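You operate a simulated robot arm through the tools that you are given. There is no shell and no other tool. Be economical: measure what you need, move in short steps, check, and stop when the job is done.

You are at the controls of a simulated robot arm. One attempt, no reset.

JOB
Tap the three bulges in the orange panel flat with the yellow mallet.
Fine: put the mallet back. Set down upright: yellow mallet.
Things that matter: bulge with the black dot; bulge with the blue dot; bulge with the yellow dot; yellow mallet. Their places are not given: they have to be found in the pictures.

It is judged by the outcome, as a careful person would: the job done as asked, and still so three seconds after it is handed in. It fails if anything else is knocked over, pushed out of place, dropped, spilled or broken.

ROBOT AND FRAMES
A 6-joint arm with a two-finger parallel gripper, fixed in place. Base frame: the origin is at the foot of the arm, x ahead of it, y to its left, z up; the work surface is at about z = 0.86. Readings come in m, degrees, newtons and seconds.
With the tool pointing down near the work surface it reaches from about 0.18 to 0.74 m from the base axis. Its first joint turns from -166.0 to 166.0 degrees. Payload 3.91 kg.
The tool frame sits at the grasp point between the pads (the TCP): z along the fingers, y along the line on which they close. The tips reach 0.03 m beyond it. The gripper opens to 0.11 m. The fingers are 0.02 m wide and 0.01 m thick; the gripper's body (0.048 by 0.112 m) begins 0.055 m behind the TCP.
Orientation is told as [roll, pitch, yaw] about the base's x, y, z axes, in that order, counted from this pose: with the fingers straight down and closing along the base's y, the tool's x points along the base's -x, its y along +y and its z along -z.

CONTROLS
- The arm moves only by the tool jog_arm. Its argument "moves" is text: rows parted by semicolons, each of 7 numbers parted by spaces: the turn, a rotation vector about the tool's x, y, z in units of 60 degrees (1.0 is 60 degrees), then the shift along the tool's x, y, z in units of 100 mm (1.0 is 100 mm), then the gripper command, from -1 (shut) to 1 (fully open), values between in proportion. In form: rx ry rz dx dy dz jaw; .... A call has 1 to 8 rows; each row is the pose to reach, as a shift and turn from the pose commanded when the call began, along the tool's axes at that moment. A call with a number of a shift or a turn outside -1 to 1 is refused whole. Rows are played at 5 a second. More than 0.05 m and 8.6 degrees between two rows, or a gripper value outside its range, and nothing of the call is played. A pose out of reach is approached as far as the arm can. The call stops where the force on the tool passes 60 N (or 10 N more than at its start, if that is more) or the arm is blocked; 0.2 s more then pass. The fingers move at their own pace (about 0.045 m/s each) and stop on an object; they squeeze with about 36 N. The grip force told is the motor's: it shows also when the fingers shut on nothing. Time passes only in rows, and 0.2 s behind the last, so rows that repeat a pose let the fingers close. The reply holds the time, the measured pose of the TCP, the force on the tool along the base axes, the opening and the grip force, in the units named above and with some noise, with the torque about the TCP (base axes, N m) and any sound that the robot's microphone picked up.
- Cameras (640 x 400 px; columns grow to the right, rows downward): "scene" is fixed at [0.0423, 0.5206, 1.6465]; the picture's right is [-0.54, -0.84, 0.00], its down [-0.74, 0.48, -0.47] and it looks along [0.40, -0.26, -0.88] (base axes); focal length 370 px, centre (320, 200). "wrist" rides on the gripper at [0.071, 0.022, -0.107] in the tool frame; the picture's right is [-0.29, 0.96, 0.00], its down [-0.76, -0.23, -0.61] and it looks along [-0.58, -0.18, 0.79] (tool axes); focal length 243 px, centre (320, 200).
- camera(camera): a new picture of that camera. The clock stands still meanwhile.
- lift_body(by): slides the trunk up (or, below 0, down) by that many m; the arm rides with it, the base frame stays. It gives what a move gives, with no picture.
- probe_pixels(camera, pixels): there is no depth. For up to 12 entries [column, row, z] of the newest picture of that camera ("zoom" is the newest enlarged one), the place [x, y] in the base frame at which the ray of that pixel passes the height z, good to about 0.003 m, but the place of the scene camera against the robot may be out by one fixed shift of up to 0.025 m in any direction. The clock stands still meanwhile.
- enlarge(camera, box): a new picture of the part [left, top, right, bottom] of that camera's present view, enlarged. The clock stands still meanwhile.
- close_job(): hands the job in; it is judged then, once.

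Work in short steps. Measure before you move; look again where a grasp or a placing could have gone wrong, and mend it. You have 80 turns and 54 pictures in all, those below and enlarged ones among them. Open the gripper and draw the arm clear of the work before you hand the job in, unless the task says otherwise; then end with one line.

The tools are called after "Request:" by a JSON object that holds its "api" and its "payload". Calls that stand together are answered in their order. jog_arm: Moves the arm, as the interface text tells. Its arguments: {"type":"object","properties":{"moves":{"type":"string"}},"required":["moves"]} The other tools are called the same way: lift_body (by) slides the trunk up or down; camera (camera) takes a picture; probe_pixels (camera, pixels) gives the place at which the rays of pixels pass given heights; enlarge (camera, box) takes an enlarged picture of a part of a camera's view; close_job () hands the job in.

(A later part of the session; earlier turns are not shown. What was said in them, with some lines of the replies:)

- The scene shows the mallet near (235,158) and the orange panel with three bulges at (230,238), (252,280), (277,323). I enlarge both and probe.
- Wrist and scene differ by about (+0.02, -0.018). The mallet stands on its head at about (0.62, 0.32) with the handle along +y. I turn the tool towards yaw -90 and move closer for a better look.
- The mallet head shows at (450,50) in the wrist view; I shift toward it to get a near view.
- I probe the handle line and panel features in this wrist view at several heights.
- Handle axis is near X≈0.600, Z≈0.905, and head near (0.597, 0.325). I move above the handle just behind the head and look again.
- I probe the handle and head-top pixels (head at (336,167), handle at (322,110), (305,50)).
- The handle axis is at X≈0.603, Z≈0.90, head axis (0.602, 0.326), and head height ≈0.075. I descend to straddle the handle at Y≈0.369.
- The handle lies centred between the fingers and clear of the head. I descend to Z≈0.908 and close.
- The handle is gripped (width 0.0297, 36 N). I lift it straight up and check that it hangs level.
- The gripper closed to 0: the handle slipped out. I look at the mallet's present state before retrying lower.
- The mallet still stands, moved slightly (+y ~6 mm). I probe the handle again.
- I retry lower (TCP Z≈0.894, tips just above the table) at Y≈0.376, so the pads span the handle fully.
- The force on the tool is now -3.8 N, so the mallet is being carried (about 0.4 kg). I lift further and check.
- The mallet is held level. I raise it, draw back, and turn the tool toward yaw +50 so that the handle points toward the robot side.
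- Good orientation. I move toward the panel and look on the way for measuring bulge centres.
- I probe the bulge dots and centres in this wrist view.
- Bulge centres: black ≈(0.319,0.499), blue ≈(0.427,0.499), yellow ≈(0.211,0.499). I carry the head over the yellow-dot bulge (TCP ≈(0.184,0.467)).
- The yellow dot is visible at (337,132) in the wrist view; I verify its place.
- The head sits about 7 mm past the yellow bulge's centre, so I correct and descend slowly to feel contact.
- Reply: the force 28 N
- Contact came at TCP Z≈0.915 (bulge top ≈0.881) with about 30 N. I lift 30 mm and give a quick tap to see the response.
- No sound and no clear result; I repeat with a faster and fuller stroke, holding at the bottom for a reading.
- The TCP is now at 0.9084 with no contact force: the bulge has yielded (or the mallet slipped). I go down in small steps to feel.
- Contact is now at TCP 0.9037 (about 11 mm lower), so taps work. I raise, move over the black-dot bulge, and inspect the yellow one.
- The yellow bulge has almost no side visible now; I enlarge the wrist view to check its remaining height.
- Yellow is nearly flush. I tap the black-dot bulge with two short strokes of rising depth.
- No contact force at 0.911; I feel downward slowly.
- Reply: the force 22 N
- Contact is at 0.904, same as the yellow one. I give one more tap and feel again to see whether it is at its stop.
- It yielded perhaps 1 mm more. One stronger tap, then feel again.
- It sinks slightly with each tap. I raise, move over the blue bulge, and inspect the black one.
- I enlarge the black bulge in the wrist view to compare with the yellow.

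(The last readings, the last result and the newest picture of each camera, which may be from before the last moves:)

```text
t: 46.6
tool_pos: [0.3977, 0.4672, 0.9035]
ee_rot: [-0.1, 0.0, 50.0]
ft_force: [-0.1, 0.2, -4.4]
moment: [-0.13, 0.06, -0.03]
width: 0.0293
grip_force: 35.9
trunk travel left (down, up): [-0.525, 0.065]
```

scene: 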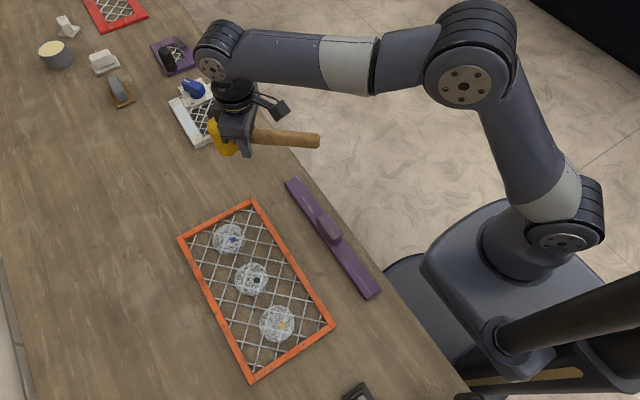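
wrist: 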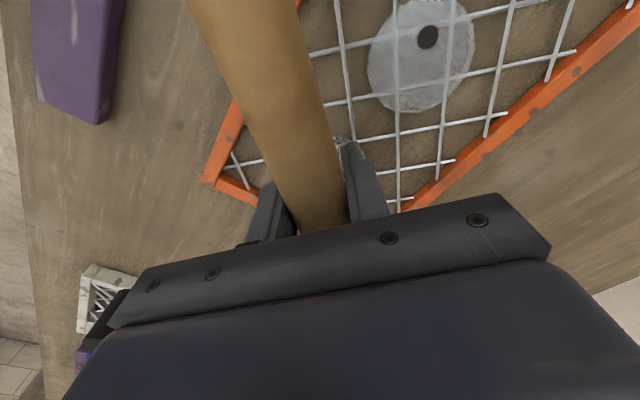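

Blue has gone down at least as far already (no contact at 0.9035). I feel downward, then tap once more.

Request:
{"api": "jog_arm", "payload": {"moves": "0 0 0 0 0 0.015 -1; 0 0 0 0 0 0.03 -1; 0 0 0 0 0 0.045 -1; 0 0 0 0 0 0.045 -1"}}

```text
t: 47.6
tool_pos: [0.3973, 0.4675, 0.9022]
ee_rot: [0.0, -0.3, 50.0]
ft_force: [-2.5, 2.0, 21.9]
moment: [0.52, -0.35, 0.16]
width: 0.029
grip_force: 36.0
trunk travel left (down, up): [-0.525, 0.065]
```

Contact at about 0.9025. Two more taps, then feel at the same command.

Request:
{"api": "jog_arm", "payload": {"moves": "0 0 0 0 0 -0.3 -1; 0 0 0 0 0 0.05 -1; 0 0 0 0 0 -0.3 -1; 0 0 0 0 0 0.05 -1; 0 0 0 0 0 -0.2 -1; 0 0 0 0 0 -0.04 -1; 0 0 0 0 0 0 -1; 0 0 0 0 0 0 -1"}}

```text
t: 49.4
tool_pos: [0.3985, 0.4649, 0.9017]
ee_rot: [0.0, -0.4, 49.9]
ft_force: [-3.1, -5.6, 31.4]
moment: [-0.56, 0.39, 0.12]
width: 0.0288
grip_force: 35.5
trunk travel left (down, up): [-0.525, 0.065]
```

The moment's sign flipped, hinting that the handle or fingers met something. I raise and inspect mallet and blue bulge.

Request:
{"api": "jog_arm", "payload": {"moves": "0 0 0 0 0 -0.3 -1; 0 0 0 0 0 -0.6 -1; 0 0 0 0.3 0.3 -0.8 -1; 0 0 0 0.6 0.6 -0.8 -1; 0 0 0 0.6 0.9 -0.8 -1; 0 0 0 0.6 0.9 -0.8 -1"}}

Request:
{"api": "enlarge", "payload": {"camera": "scene", "box": [170, 200, 410, 350]}}

Request:
{"api": "camera", "payload": {"camera": "wrist"}}

```text
t: 50.8
tool_pos: [0.2934, 0.4806, 0.9771]
ee_rot: [0.0, -0.1, 49.8]
ft_force: [0.2, 0.6, -3.6]
moment: [-0.13, 0.13, -0.02]
width: 0.029
grip_force: 35.9
trunk travel left (down, up): [-0.525, 0.065]
```

```text
2.67 times, centred on (290, 275) of scene
```

zoom: 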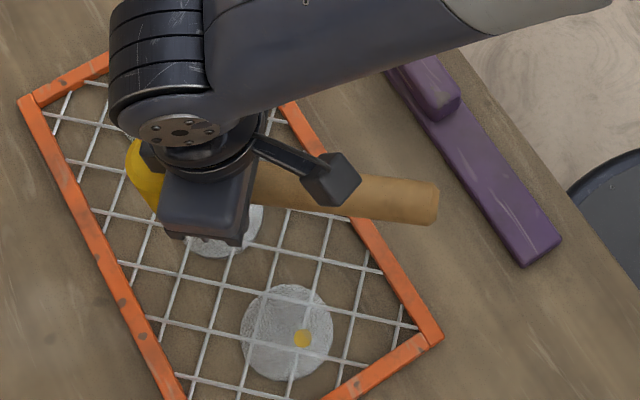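

```text
16 pictures are left
```

wrist: 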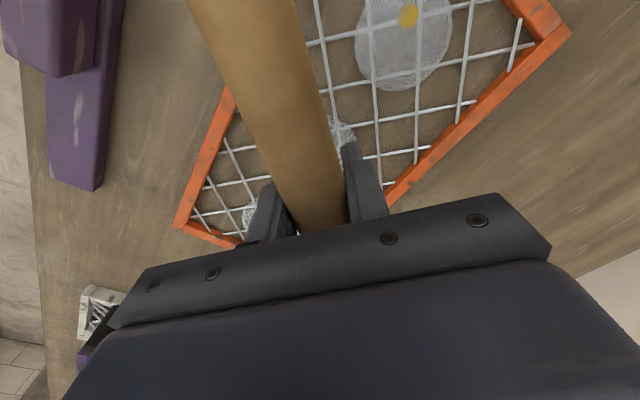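

The mallet hasn't shifted in the grip. I go above yellow again and view blue and black from there.

Request:
{"api": "jog_arm", "payload": {"moves": "0 0 0 0.27 0.26 0 -1; 0 0 0 0.55 0.52 0 -1; 0 0 0 0.82 0.78 0.1 -1; 0 0 0 0.82 0.78 0.34 -1; 0 0 0 0.82 0.78 0.34 -1"}}

Request:
{"api": "enlarge", "payload": {"camera": "scene", "box": [170, 200, 330, 300]}}

```text
t: 52.0
tool_pos: [0.1784, 0.4686, 0.9425]
ee_rot: [0.0, 0.1, 49.9]
ft_force: [0.1, -0.6, -3.9]
moment: [-0.1, 0.08, 0.0]
width: 0.029
grip_force: 36.6
trunk travel left (down, up): [-0.525, 0.065]
```

```text
4.00 times, centred on (250, 250) of scene
```

zoom: 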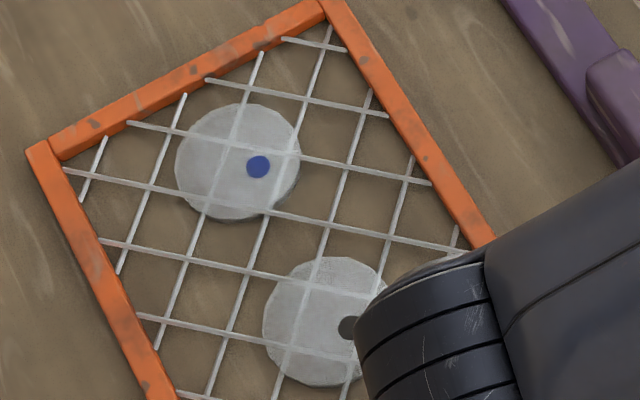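

Black looks flush; blue keeps a sliver of side. I give yellow two more taps first and feel its height.

Request:
{"api": "jog_arm", "payload": {"moves": "0 0 0 0 0 0.43 -1; 0 0 0 0 0 0.1 -1; 0 0 0 0 0 0 -1; 0 0 0 0 0 0.45 -1; 0 0 0 0 0 0.2 -1; 0 0 0 0 0 0.35 -1; 0 0 0 0 0 0.4 -1; 0 0 0 0 0 0.4 -1"}}

```text
t: 53.8
tool_pos: [0.1785, 0.4675, 0.9048]
ee_rot: [0.1, 0.0, 49.9]
ft_force: [0.4, 0.3, -2.8]
moment: [-0.07, 0.09, 0.02]
width: 0.029
grip_force: 36.6
trunk travel left (down, up): [-0.525, 0.065]
```

Free at 0.9048; I feel lower.

Request:
{"api": "jog_arm", "payload": {"moves": "0 0 0 0 0 0.015 -1; 0 0 0 0 0 0.03 -1; 0 0 0 0 0 0.045 -1; 0 0 0 0 0 0.05 -1; 0 0 0 0 0 0.05 -1"}}

```text
t: 55.0
tool_pos: [0.1784, 0.4672, 0.9025]
ee_rot: [0.1, -0.2, 49.9]
ft_force: [-2.3, 4.0, 27.0]
moment: [-0.58, -0.03, -0.05]
width: 0.0291
grip_force: 35.9
trunk travel left (down, up): [-0.525, 0.065]
```

The moment shows the handle touching the frame, limiting depth. I lift, tilt the tool about 5° so the head leads, and tap yellow again.

Request:
{"api": "jog_arm", "payload": {"moves": "0 0 0 0 0 -0.2 -1; 0 0.04 0 0 0 -0.4 -1; 0 0.083 0 0 0 -0.4 -1; 0 0.083 0 0 0 -0.4 -1"}}

Request:
{"api": "enlarge", "payload": {"camera": "scene", "box": [200, 240, 360, 340]}}

```text
t: 56.0
tool_pos: [0.1788, 0.4674, 0.9395]
ee_rot: [0.0, 5.1, 49.9]
ft_force: [0.1, 0.4, -3.7]
moment: [-0.13, 0.09, 0.02]
width: 0.029
grip_force: 36.0
trunk travel left (down, up): [-0.525, 0.065]
```

```text
4.00 times, centred on (280, 290) of scene
```

zoom: 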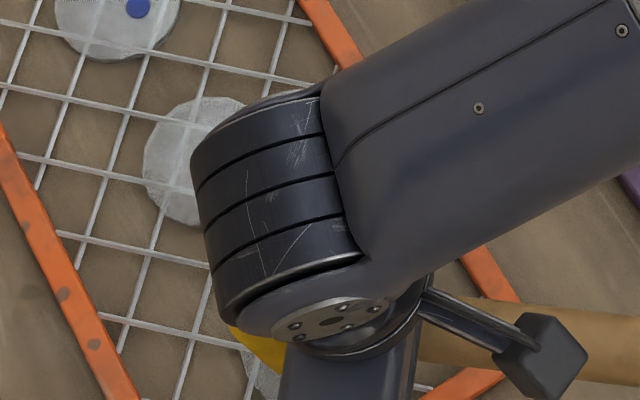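

Tilted 5°. I tap and then feel downward, compensating the slanted axis.

Request:
{"api": "jog_arm", "payload": {"moves": "0 0 0 -0.03 0 0 -1; 0 0 0 -0.06 0 0.36 -1; 0 0 0 -0.04 0 0.1 -1; 0 0 0 -0.06 0 0.25 -1; 0 0 0 -0.06 0 0.29 -1; 0 0 0 -0.06 0 0.32 -1; 0 0 0 -0.06 0 0.34 -1; 0 0 0 -0.06 0 0.34 -1"}}

```text
t: 57.8
tool_pos: [0.1807, 0.4686, 0.9056]
ee_rot: [0.1, 4.7, 50.0]
ft_force: [2.5, -0.8, 8.3]
moment: [0.49, -0.56, -0.18]
width: 0.0289
grip_force: 36.6
trunk travel left (down, up): [-0.525, 0.065]
```

Contact at the head's far edge (≈0.867). Two stronger taps, then feel.

Request:
{"api": "jog_arm", "payload": {"moves": "0 0 0 0.03 0 -0.3 -1; 0 0 0 0.0 0 0.05 -1; 0 0 0 0.03 0 -0.35 -1; 0 0 0 0 0 0.06 -1; 0 0 0 0.02 0 -0.2 -1; 0 0 0 0 0 -0.03 -1; 0 0 0 0 0 0 -1; 0 0 0 0 0 0 -1"}}

Request:
{"api": "jog_arm", "payload": {"moves": "0 0 0 0 0 0.02 -1; 0 0 0 0 0 0.03 -1; 0 0 0 0 0 0.03 -1"}}

```text
t: 59.6
tool_pos: [0.1786, 0.4707, 0.9055]
ee_rot: [0.0, 5.0, 49.8]
ft_force: [0.2, -0.3, -3.9]
moment: [-0.11, 0.1, -0.03]
width: 0.0291
grip_force: 35.5
trunk travel left (down, up): [-0.525, 0.065]
```

```text
t: 60.4
tool_pos: [0.1803, 0.4673, 0.9025]
ee_rot: [0.0, 5.0, 49.9]
ft_force: [-0.3, 0.8, -1.5]
moment: [-0.11, 0.12, 0.04]
width: 0.029
grip_force: 36.2
trunk travel left (down, up): [-0.525, 0.065]
```

Yellow yielded about 3 mm more, now at ~0.866. I move on to black with the tilt and view yellow.

Request:
{"api": "jog_arm", "payload": {"moves": "0 0 0 0.02 0 -0.3 -1; 0 0 0 0.04 0 -0.45 -1; 0 0 0 -0.14 -0.21 -0.45 -1; 0 0 0 -0.32 -0.42 -0.45 -1; 0 0 0 -0.5 -0.63 -0.45 -1; 0 0 0 -0.67 -0.84 -0.45 -1; 0 0 0 -0.67 -0.84 -0.45 -1"}}

Request:
{"api": "enlarge", "payload": {"camera": "wrist", "box": [320, 0, 540, 130]}}

```text
t: 62.0
tool_pos: [0.2916, 0.4699, 0.9392]
ee_rot: [0.1, 4.9, 49.9]
ft_force: [0.1, -0.1, -3.5]
moment: [-0.14, 0.09, 0.0]
width: 0.0292
grip_force: 35.8
trunk travel left (down, up): [-0.525, 0.065]
```

```text
2.91 times, centred on (430, 65) of wrist
```

zoom: 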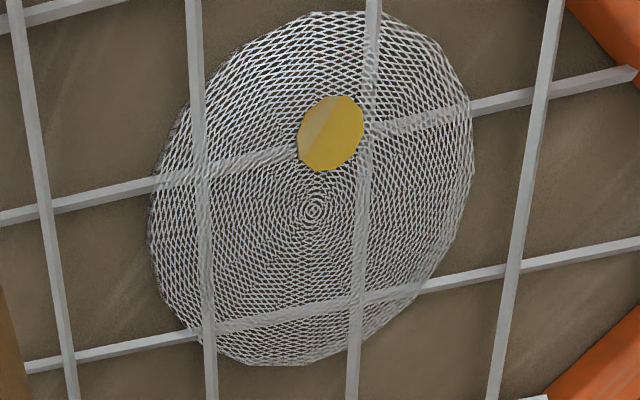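

Yellow now lies close on the mesh. I apply the same tilted taps to black and feel.

Request:
{"api": "jog_arm", "payload": {"moves": "0 0 0 -0.03 0 0.36 -1; 0 0 0 0 0 0 -1; 0 0 0 -0.03 0 0.4 -1; 0 0 0 0 0 0.05 -1; 0 0 0 -0.03 0 0.25 -1; 0 0 0 -0.03 0 0.34 -1; 0 0 0 -0.03 0 0.37 -1; 0 0 0 -0.03 0 0.37 -1"}}

```text
t: 63.8
tool_pos: [0.2891, 0.4683, 0.9029]
ee_rot: [0.0, 5.1, 49.9]
ft_force: [-0.9, -0.2, -2.8]
moment: [-0.1, 0.09, 0.02]
width: 0.0289
grip_force: 36.2
trunk travel left (down, up): [-0.525, 0.065]
```

Black is free at 0.903 tilted as well; I feel for where it rests.

Request:
{"api": "jog_arm", "payload": {"moves": "0 0 0 0 0 0.015 -1; 0 0 0 0 0 0.03 -1; 0 0 0 0 0 0.04 -1; 0 0 0 0 0 0.04 -1"}}

```text
t: 64.8
tool_pos: [0.2901, 0.4679, 0.9032]
ee_rot: [0.0, 4.7, 49.9]
ft_force: [1.2, 0.0, 19.1]
moment: [-0.09, -0.07, -0.02]
width: 0.0289
grip_force: 36.1
trunk travel left (down, up): [-0.525, 0.065]
```

The small moment shows fingertips touching the mesh, which again limits depth. I lift, tilt 7° more so the head leads clearly, and look at black.

Request:
{"api": "jog_arm", "payload": {"moves": "0 0 0 0 0 -0.2 -1; 0 0.06 0 0.03 0 -0.4 -1; 0 0.117 0 0.06 0 -0.5 -1; 0 0.117 0 0.06 0 -0.5 -1"}}

Request:
{"api": "camera", "payload": {"camera": "wrist"}}

Request:
{"api": "enlarge", "payload": {"camera": "scene", "box": [200, 220, 360, 340]}}

```text
t: 65.8
tool_pos: [0.2894, 0.4656, 0.9503]
ee_rot: [-0.1, 12.0, 49.8]
ft_force: [0.3, -0.4, -3.4]
moment: [-0.11, 0.12, 0.01]
width: 0.0291
grip_force: 36.3
trunk travel left (down, up): [-0.525, 0.065]
```

```text
12 pictures are left
```

wrist: 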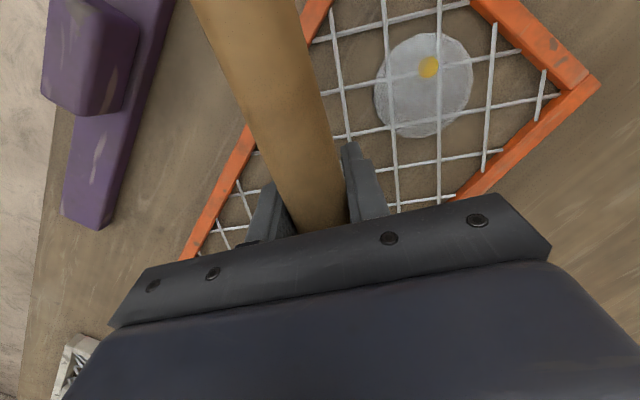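

```text
3.33 times, centred on (280, 280) of scene
```

zoom: 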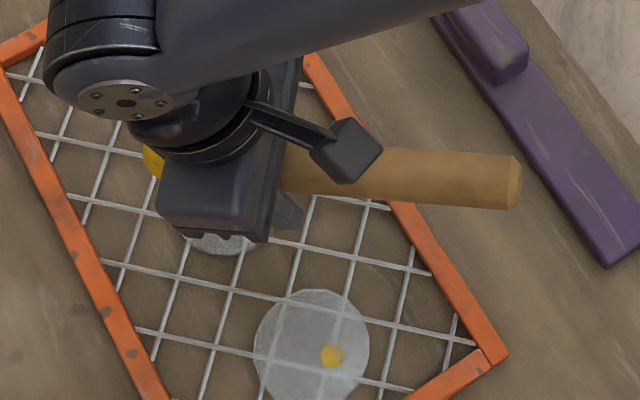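

Yellow looks flat now. I feel down on black with the 12° tilt.

Request:
{"api": "jog_arm", "payload": {"moves": "0 0 0 -0.02 0 0.15 -1; 0 0 0 0 0 0.29 -1; 0 0 0 0 0 0.33 -1; 0 0 0 0 0 0.36 -1; 0 0 0 -0.01 0 0.39 -1; 0 0 0 -0.01 0 0.39 -1"}}

```text
t: 67.2
tool_pos: [0.2836, 0.4615, 0.9119]
ee_rot: [0.1, 12.1, 49.8]
ft_force: [0.7, -0.2, -4.1]
moment: [-0.12, 0.11, -0.02]
width: 0.0288
grip_force: 36.4
trunk travel left (down, up): [-0.525, 0.065]
```

Request:
{"api": "jog_arm", "payload": {"moves": "0 0 0 0 0 0.02 -1; 0 0 0 -0.01 0 0.04 -1; 0 0 0 -0.01 0 0.06 -1; 0 0 0 -0.02 0 0.08 -1; 0 0 0 -0.02 0 0.08 -1"}}

```text
t: 68.4
tool_pos: [0.2814, 0.4593, 0.9047]
ee_rot: [0.0, 12.0, 50.0]
ft_force: [-12.5, -11.1, 20.1]
moment: [0.86, -0.42, 0.24]
width: 0.0288
grip_force: 35.9
trunk travel left (down, up): [-0.525, 0.065]
```

There is sideways force, so the head edge meets a wire: depth is at the mesh. I lift, go back to 5° tilt and move over blue.

Request:
{"api": "jog_arm", "payload": {"moves": "0 0 0 0.03 0 -0.15 -1; 0 0 0 0.06 0 -0.3 -1; 0 -0.06 0 0.09 0 -0.42 -1; 0 -0.117 0 0.09 0 -0.42 -1; 0 -0.117 0 0.09 0 -0.42 -1"}}

Request:
{"api": "jog_arm", "payload": {"moves": "0 0 0 -0.2 -0.21 -0.02 -1; 0 0 0 -0.4 -0.42 -0.04 -1; 0 0 0 -0.6 -0.63 -0.06 -1; 0 0 0 -0.81 -0.84 -0.07 -1; 0 0 0 -0.81 -0.84 -0.07 -1"}}

Request:
{"api": "camera", "payload": {"camera": "wrist"}}

```text
t: 69.6
tool_pos: [0.2837, 0.4623, 0.9462]
ee_rot: [0.0, 5.1, 49.9]
ft_force: [0.2, 0.2, -3.7]
moment: [-0.1, 0.1, 0.03]
width: 0.0287
grip_force: 36.2
trunk travel left (down, up): [-0.525, 0.065]
```

```text
t: 70.8
tool_pos: [0.401, 0.4711, 0.9467]
ee_rot: [0.0, 5.0, 49.9]
ft_force: [0.4, -0.4, -4.4]
moment: [-0.16, 0.1, 0.01]
width: 0.029
grip_force: 35.8
trunk travel left (down, up): [-0.525, 0.065]
```

```text
10 pictures are left
```

wrist: 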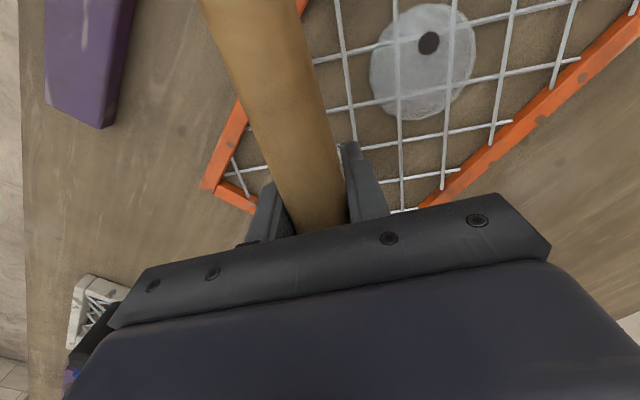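

The mallet has pitched about 6° in the grip, so I tilt to 12° to make the head lead, then tap blue.

Request:
{"api": "jog_arm", "payload": {"moves": "0 0.06 0 0 0 0 -1; 0 0.117 0 0 0 0 -1; 0 0.117 0 0 0 0 -1"}}

Request:
{"api": "jog_arm", "payload": {"moves": "0 0 0 0 0 0.02 -1; 0 0 0 -0.08 0 0.41 -1; 0 0 0 -0.02 0 0.1 -1; 0 0 0 0 0 0 -1; 0 0 0 -0.08 0 0.44 -1; 0 0 0 -0.05 0 0.25 -1; 0 0 0 -0.08 0 0.37 -1; 0 0 0 -0.08 0 0.37 -1"}}

```text
t: 71.6
tool_pos: [0.4002, 0.4694, 0.9474]
ee_rot: [0.0, 12.2, 50.0]
ft_force: [0.3, 0.4, -3.0]
moment: [-0.11, 0.04, -0.01]
width: 0.0286
grip_force: 36.0
trunk travel left (down, up): [-0.525, 0.065]
```

```text
t: 73.4
tool_pos: [0.4006, 0.4687, 0.9101]
ee_rot: [0.1, 12.0, 49.9]
ft_force: [0.7, 0.2, -3.8]
moment: [-0.12, 0.12, -0.02]
width: 0.0292
grip_force: 36.1
trunk travel left (down, up): [-0.525, 0.065]
```

Free at 0.910; I feel downward on blue.

Request:
{"api": "jog_arm", "payload": {"moves": "0 0 0 -0.01 0 0.03 -1; 0 0 0 -0.01 0 0.05 -1; 0 0 0 -0.015 0 0.07 -1; 0 0 0 -0.015 0 0.07 -1"}}

```text
t: 74.4
tool_pos: [0.3986, 0.4682, 0.9036]
ee_rot: [0.0, 11.8, 50.0]
ft_force: [-3.5, -0.7, 12.4]
moment: [0.78, -0.46, 0.23]
width: 0.0291
grip_force: 35.9
trunk travel left (down, up): [-0.525, 0.065]
```

Contact at 0.904, like black. One more firm double tap and then I lift away to inspect all three.

Request:
{"api": "jog_arm", "payload": {"moves": "0 0 0 0.06 0 -0.3 -1; 0 0 0 0.06 0 -0.35 -1; 0 0 0 0 0 0.04 -1; 0 0 0 0.06 0 -0.35 -1; 0 0 0 0 0 0.05 -1; 0 0 0 0.08 0 -0.4 -1; 0 0 0 0.15 0 -0.8 -1; 0 0 0 0.15 0 -0.8 -1"}}

Request:
{"api": "jog_arm", "payload": {"moves": "0 -0.06 0 0 -0.3 0 -1; 0 -0.06 0 0.2 -0.6 -0.1 -1; 0 -0.06 0 0.6 -0.9 -0.3 -1; 0 -0.06 0 1 -0.9 -0.4 -1; 0 -0.06 0 1 -0.9 -0.4 -1"}}

Request:
{"api": "enlarge", "payload": {"camera": "scene", "box": [170, 195, 350, 380]}}

Request:
{"api": "camera", "payload": {"camera": "wrist"}}

```text
t: 76.2
tool_pos: [0.4012, 0.4705, 0.983]
ee_rot: [0.0, 12.1, 49.9]
ft_force: [-0.8, 0.3, -4.4]
moment: [-0.14, 0.09, -0.01]
width: 0.029
grip_force: 36.0
trunk travel left (down, up): [-0.525, 0.065]
```

```text
refused: row 3 steps farther than a row can; nothing moved
```

```text
2.16 times, centred on (260, 288) of scene
```

zoom: 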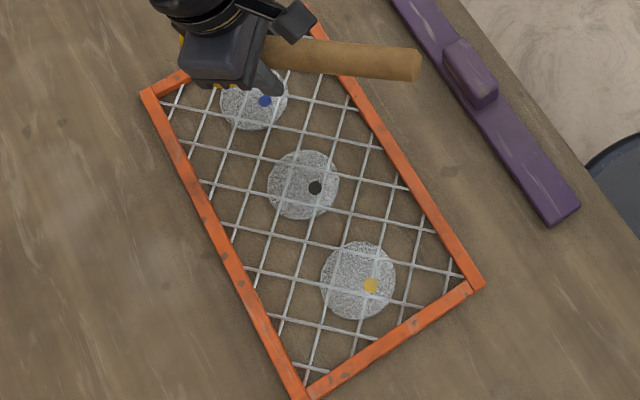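

```text
8 pictures are left
```

wrist: 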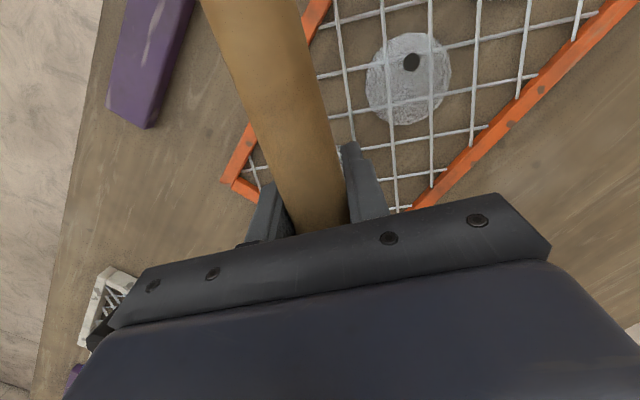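

All three look flat with the wires over them. I carry the mallet up and toward its place, then check blue unobstructed.

Request:
{"api": "jog_arm", "payload": {"moves": "0 -0.05 0 0.05 -0.17 -0.2 -1; 0 -0.1 0 0.1 -0.34 -0.4 -1; 0 -0.117 0 0.15 -0.51 -0.6 -1; 0 -0.117 0 0.2 -0.69 -0.8 -1; 0 -0.117 0 0.2 -0.69 -0.8 -1"}}

Request:
{"api": "jog_arm", "payload": {"moves": "0 0 0 0 -0.25 0 -1; 0 0 0 0 -0.5 0 -1; 0 0 0 0 -0.69 0 -1; 0 0 0 0 -0.69 0 -1"}}

Request:
{"api": "enlarge", "payload": {"camera": "scene", "box": [170, 195, 350, 310]}}

```text
t: 77.4
tool_pos: [0.4555, 0.4255, 1.066]
ee_rot: [0.0, 5.0, 50.0]
ft_force: [0.4, 0.9, -3.6]
moment: [-0.12, 0.1, 0.02]
width: 0.0291
grip_force: 36.1
trunk travel left (down, up): [-0.525, 0.065]
```

```text
t: 78.4
tool_pos: [0.5076, 0.3817, 1.0645]
ee_rot: [0.0, 5.0, 49.9]
ft_force: [1.0, -0.4, -3.5]
moment: [-0.1, 0.1, -0.02]
width: 0.0292
grip_force: 35.9
trunk travel left (down, up): [-0.525, 0.065]
```

```text
3.48 times, centred on (260, 252) of scene
```

zoom: 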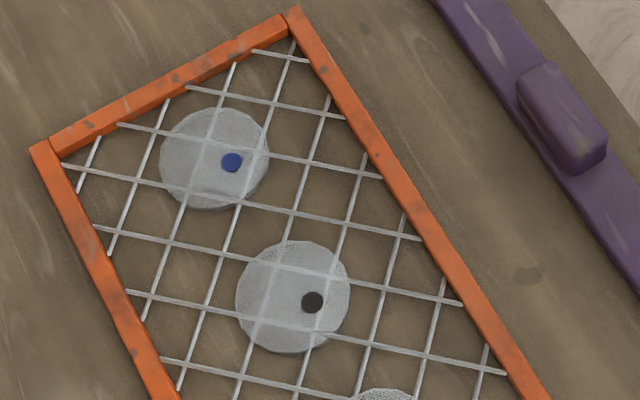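

I take a closer enlargement of blue and black to measure any remaining side height.

Request:
{"api": "enlarge", "payload": {"camera": "scene", "box": [205, 218, 301, 346]}}

```text
3.12 times, centred on (253, 282) of scene
```

zoom: 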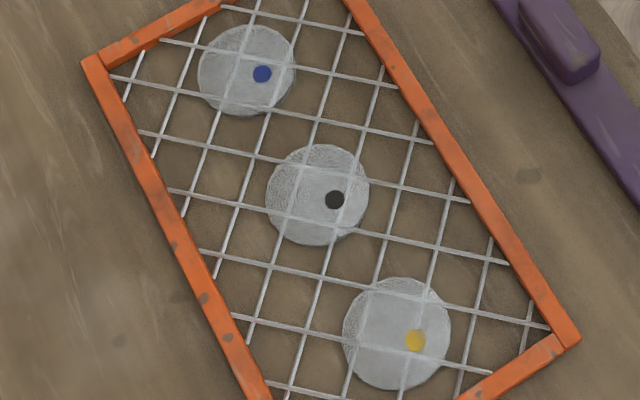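

The dots' shift (~11 mm) matches the felt drop, and all three sit at mesh level with the wires. Now I untilt and turn back to yaw -90 to return the mallet.

Request:
{"api": "jog_arm", "payload": {"moves": "0 -0.083 0 0 0 0 -1; 0 -0.083 0 0 0 0 -1"}}

Request:
{"api": "jog_arm", "payload": {"moves": "0 0 0.125 0 0 0 -1; 0 0 0.25 0 0 0 -1; 0 0 0.375 0 0 0 -1; 0 0 0.5 0 0 0 -1; 0 0 0.625 0 0 0 -1; 0 0 0.75 0 0 0 -1; 0 0 0.875 0 0 0 -1; 0 0 1 0 0 0 -1"}}

Request:
{"api": "jog_arm", "payload": {"moves": "0 0 0.125 0 0 0 -1; 0 0 0.25 0 0 0 -1; 0 0 0.375 0 0 0 -1; 0 0 0.5 0 0 0 -1; 0 0 0.625 0 0 0 -1; 0 0 0.75 0 0 0 -1; 0 0 0.875 0 0 0 -1; 0 0 1 0 0 0 -1"}}

Request:
{"api": "jog_arm", "payload": {"moves": "0 0 0.11 0 0 0 -1; 0 0 0.22 0 0 0 -1; 0 0 0.333 0 0 0 -1; 0 0 0.333 0 0 0 -1"}}

```text
t: 79.0
tool_pos: [0.5084, 0.3813, 1.0656]
ee_rot: [-0.1, 0.0, 49.9]
ft_force: [-0.3, -0.2, -3.8]
moment: [-0.07, 0.11, 0.01]
width: 0.0289
grip_force: 36.1
trunk travel left (down, up): [-0.525, 0.065]
```

```text
t: 80.8
tool_pos: [0.5057, 0.3798, 1.0655]
ee_rot: [0.0, 0.0, -10.2]
ft_force: [-0.1, 0.0, -3.8]
moment: [-0.01, 0.15, -0.06]
width: 0.029
grip_force: 36.3
trunk travel left (down, up): [-0.525, 0.065]
```

```text
t: 82.6
tool_pos: [0.5066, 0.38, 1.0653]
ee_rot: [-0.1, 0.1, -70.1]
ft_force: [0.0, 0.8, -4.0]
moment: [0.14, 0.06, 0.02]
width: 0.0289
grip_force: 36.2
trunk travel left (down, up): [-0.525, 0.065]
```

```text
t: 83.6
tool_pos: [0.5063, 0.3807, 1.0646]
ee_rot: [0.0, -0.1, -90.1]
ft_force: [-0.4, 0.0, -4.6]
moment: [0.13, 0.02, 0.02]
width: 0.029
grip_force: 35.7
trunk travel left (down, up): [-0.525, 0.065]
```

I move over the original spot and look at the mallet's tilt.

Request:
{"api": "jog_arm", "payload": {"moves": "0 0 0 -0.03 0.25 0 -1; 0 0 0 -0.06 0.5 0 -1; 0 0 0 -0.09 0.75 0 -1; 0 0 0 -0.11 0.96 0.2 -1; 0 0 0 -0.11 0.96 0.5 -1; 0 0 0 -0.11 0.96 0.8 -1; 0 0 0 -0.11 0.96 0.8 -1"}}

Request:
{"api": "enlarge", "payload": {"camera": "scene", "box": [160, 70, 320, 170]}}

```text
t: 85.2
tool_pos: [0.603, 0.3673, 0.9846]
ee_rot: [0.0, 0.0, -90.0]
ft_force: [-0.3, 0.0, -3.5]
moment: [0.14, 0.04, -0.03]
width: 0.0291
grip_force: 36.2
trunk travel left (down, up): [-0.525, 0.065]
```

```text
4.00 times, centred on (240, 120) of scene
```

zoom: 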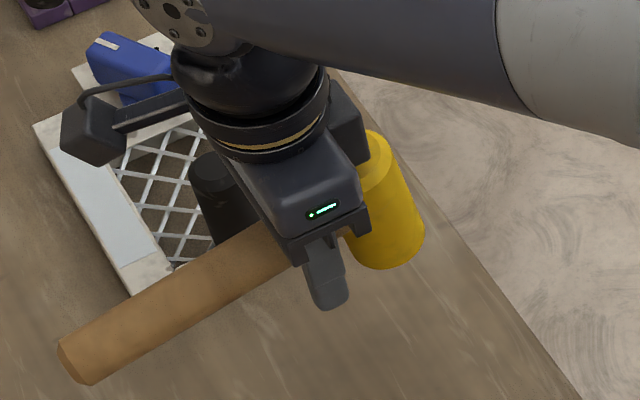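

The mallet is pitched with the handle end low by about 7°. I tilt the tool to level it while lowering.

Request:
{"api": "jog_arm", "payload": {"moves": "0 0.06 0 0 0 0.15 -1; 0 0.117 0 0 0 0.3 -1; 0 0.117 0 0 0 0.5 -1; 0 0.117 0 0 0 0.7 -1; 0 0.117 0 0 0 0.78 -1; 0 0.117 0 0 0 0.78 -1"}}

Request:
{"api": "jog_arm", "payload": {"moves": "0 0 0 0 0 0.03 -1; 0 0 0 -0.01 0 0.06 -1; 0 0 0 -0.01 0 0.08 -1; 0 0 0 -0.01 0 0.08 -1"}}

Request:
{"api": "enlarge", "payload": {"camera": "scene", "box": [160, 90, 320, 190]}}

```text
t: 86.6
tool_pos: [0.6015, 0.3701, 0.9073]
ee_rot: [0.0, 7.0, -90.0]
ft_force: [0.0, -0.2, -3.9]
moment: [0.17, -0.01, 0.02]
width: 0.0288
grip_force: 36.3
trunk travel left (down, up): [-0.525, 0.065]
```

```text
t: 87.6
tool_pos: [0.6019, 0.3693, 0.8997]
ee_rot: [0.0, 7.0, -90.1]
ft_force: [0.5, 0.3, -4.1]
moment: [0.14, 0.01, 0.02]
width: 0.029
grip_force: 35.6
trunk travel left (down, up): [-0.525, 0.065]
```

```text
4.00 times, centred on (240, 140) of scene
```

zoom: 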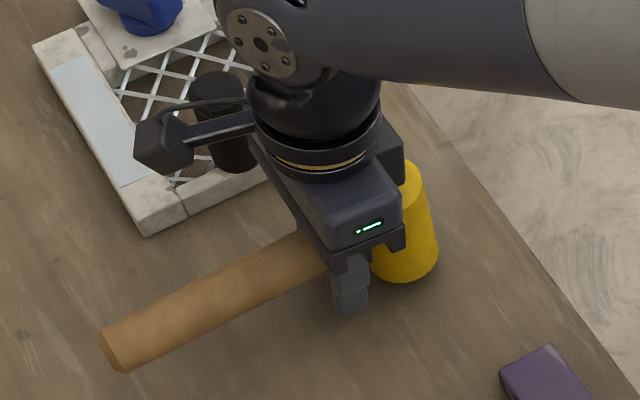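

The mallet is level and near its original spot. I lower in small steps until it bears on the table.

Request:
{"api": "jog_arm", "payload": {"moves": "0 0 0 0 0 0.02 -1; 0 0 0 -0.005 0 0.04 -1; 0 0 0 -0.007 0 0.06 -1; 0 0 0 -0.007 0 0.06 -1"}}

```text
t: 88.6
tool_pos: [0.6026, 0.3691, 0.8918]
ee_rot: [0.0, 7.0, -89.9]
ft_force: [1.0, 0.1, -3.2]
moment: [0.15, 0.02, 0.0]
width: 0.0291
grip_force: 35.9
trunk travel left (down, up): [-0.525, 0.065]
```

Still no contact, with fingertips nearly at the table. I lower by 1.5 mm more, carefully.

Request:
{"api": "jog_arm", "payload": {"moves": "0 0 0 0 0 0.01 -1; 0 0 0 0 0 0.02 -1; 0 0 0 0 0 0.02 -1"}}

```text
t: 89.4
tool_pos: [0.601, 0.3689, 0.8915]
ee_rot: [0.0, 7.0, -90.0]
ft_force: [-0.1, -0.2, -2.1]
moment: [0.13, -0.02, -0.01]
width: 0.0289
grip_force: 36.5
trunk travel left (down, up): [-0.525, 0.065]
```

Barely any load taken; I go another 1.5 mm.

Request:
{"api": "jog_arm", "payload": {"moves": "0 0 0 0 0 0.01 -1; 0 0 0 0 0 0.02 -1; 0 0 0 0 0 0.02 -1"}}

Request:
{"api": "enlarge", "payload": {"camera": "scene", "box": [160, 90, 320, 190]}}

```text
t: 90.2
tool_pos: [0.6019, 0.37, 0.8911]
ee_rot: [0.1, 7.1, -90.1]
ft_force: [0.5, -5.0, 11.3]
moment: [-0.11, 0.23, 0.22]
width: 0.0292
grip_force: 35.7
trunk travel left (down, up): [-0.525, 0.065]
```

```text
4.00 times, centred on (240, 140) of scene
```

zoom: 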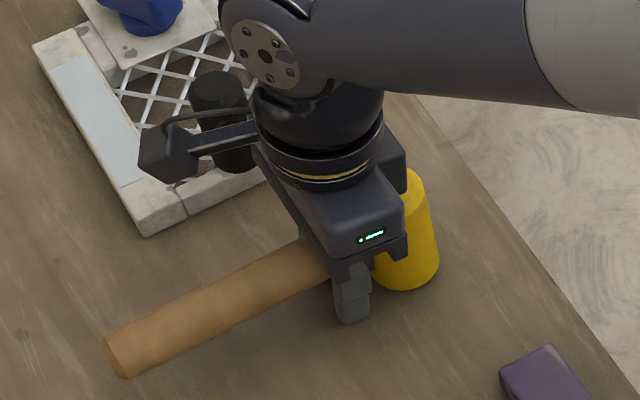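

The fingertips touch the table and the head is a millimetre or two above it, at its original spot. I ease up slightly and open gently.

Request:
{"api": "jog_arm", "payload": {"moves": "0 0 0 0 0 -0.02 -1; 0 0 0 0 0 -0.02 -0.45; 0 0 0 0 0 -0.02 -0.4; 0 0 0 0 0 -0.02 -0.3; 0 0 0 0 0 -0.02 0; 0 0 0 0 0 -0.02 0.2; 0 0 0 0 0 -0.02 0.3; 0 0 0 0 0 -0.02 0.3"}}

Request:
{"api": "jog_arm", "payload": {"moves": "0 0 0 0.02 0 -0.2 0.3; 0 0 0 0.05 0 -0.4 0.3; 0 0 0 0.07 0 -0.6 0.3; 0 0 0 0.1 0 -0.8 0.3; 0 -0.117 0 0.12 0 -1 0.3; 0 -0.117 0 0.12 0 -1 0.3"}}

Request:
{"api": "jog_arm", "payload": {"moves": "0 0 0 0 -0.3 -0.3 0.3; 0 0 0 -0.2 -0.6 -0.6 0.3; 0 0 0 -0.4 -0.9 -0.9 0.3; 0 0 0 -0.6 -1 -1 0.3; 0 0 0 -0.8 -1 -1 0.3; 0 0 0 -0.8 -1 -1 0.3"}}

Request:
{"api": "camera", "payload": {"camera": "scene"}}

```text
t: 92.0
tool_pos: [0.6033, 0.3697, 0.8908]
ee_rot: [-0.1, 6.9, -90.0]
ft_force: [-0.5, -0.7, 0.2]
moment: [0.0, -0.02, 0.0]
width: 0.0714
grip_force: 0.0
trunk travel left (down, up): [-0.525, 0.065]
```

```text
t: 93.4
tool_pos: [0.6036, 0.3692, 0.9919]
ee_rot: [0.0, -0.1, -90.2]
ft_force: [0.8, 0.8, -0.3]
moment: [-0.01, -0.03, 0.01]
width: 0.0715
grip_force: 0.0
trunk travel left (down, up): [-0.525, 0.065]
```

```text
t: 94.8
tool_pos: [0.5004, 0.2902, 1.0932]
ee_rot: [0.0, 0.0, -90.0]
ft_force: [0.5, -0.9, 0.3]
moment: [0.01, 0.01, 0.02]
width: 0.0717
grip_force: 0.0
trunk travel left (down, up): [-0.525, 0.065]
```

```text
2 pictures are left
```

scene: 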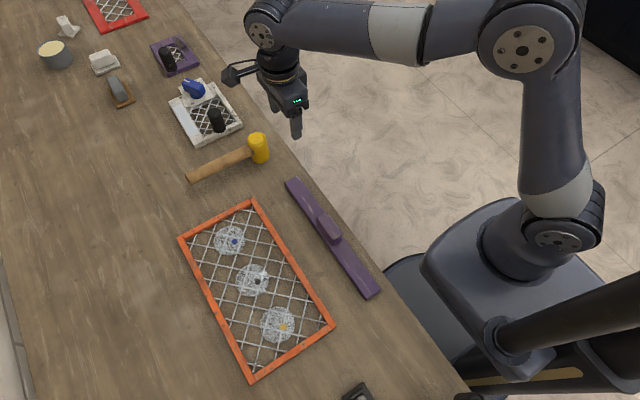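

The mallet stands again and the panel corners are unmoved. I use one enlargement to check the mallet and blue bulge together.

Request:
{"api": "enlarge", "payload": {"camera": "scene", "box": [170, 120, 350, 300]}}

```text
2.22 times, centred on (260, 210) of scene
```

zoom: 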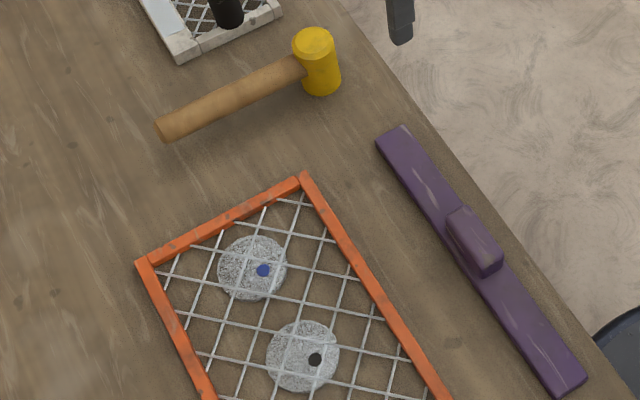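

The mallet is upright in its place, the bulges look flat, and nothing else has moved. The gripper is open and clear, so I hand in.

Request:
{"api": "close_job", "payload": {}}

```text
The job is handed in.
```

I tapped all three bulges (yellow, black and blue dot) down to about the wire mesh and stood the yellow mallet upright about 1 cm from where it started. They look flat in the last pictures, but a rim of a few mm could remain, most likely on the blue one. The mallet slipped out on my first grip and stayed upright. Nothing else was moved.
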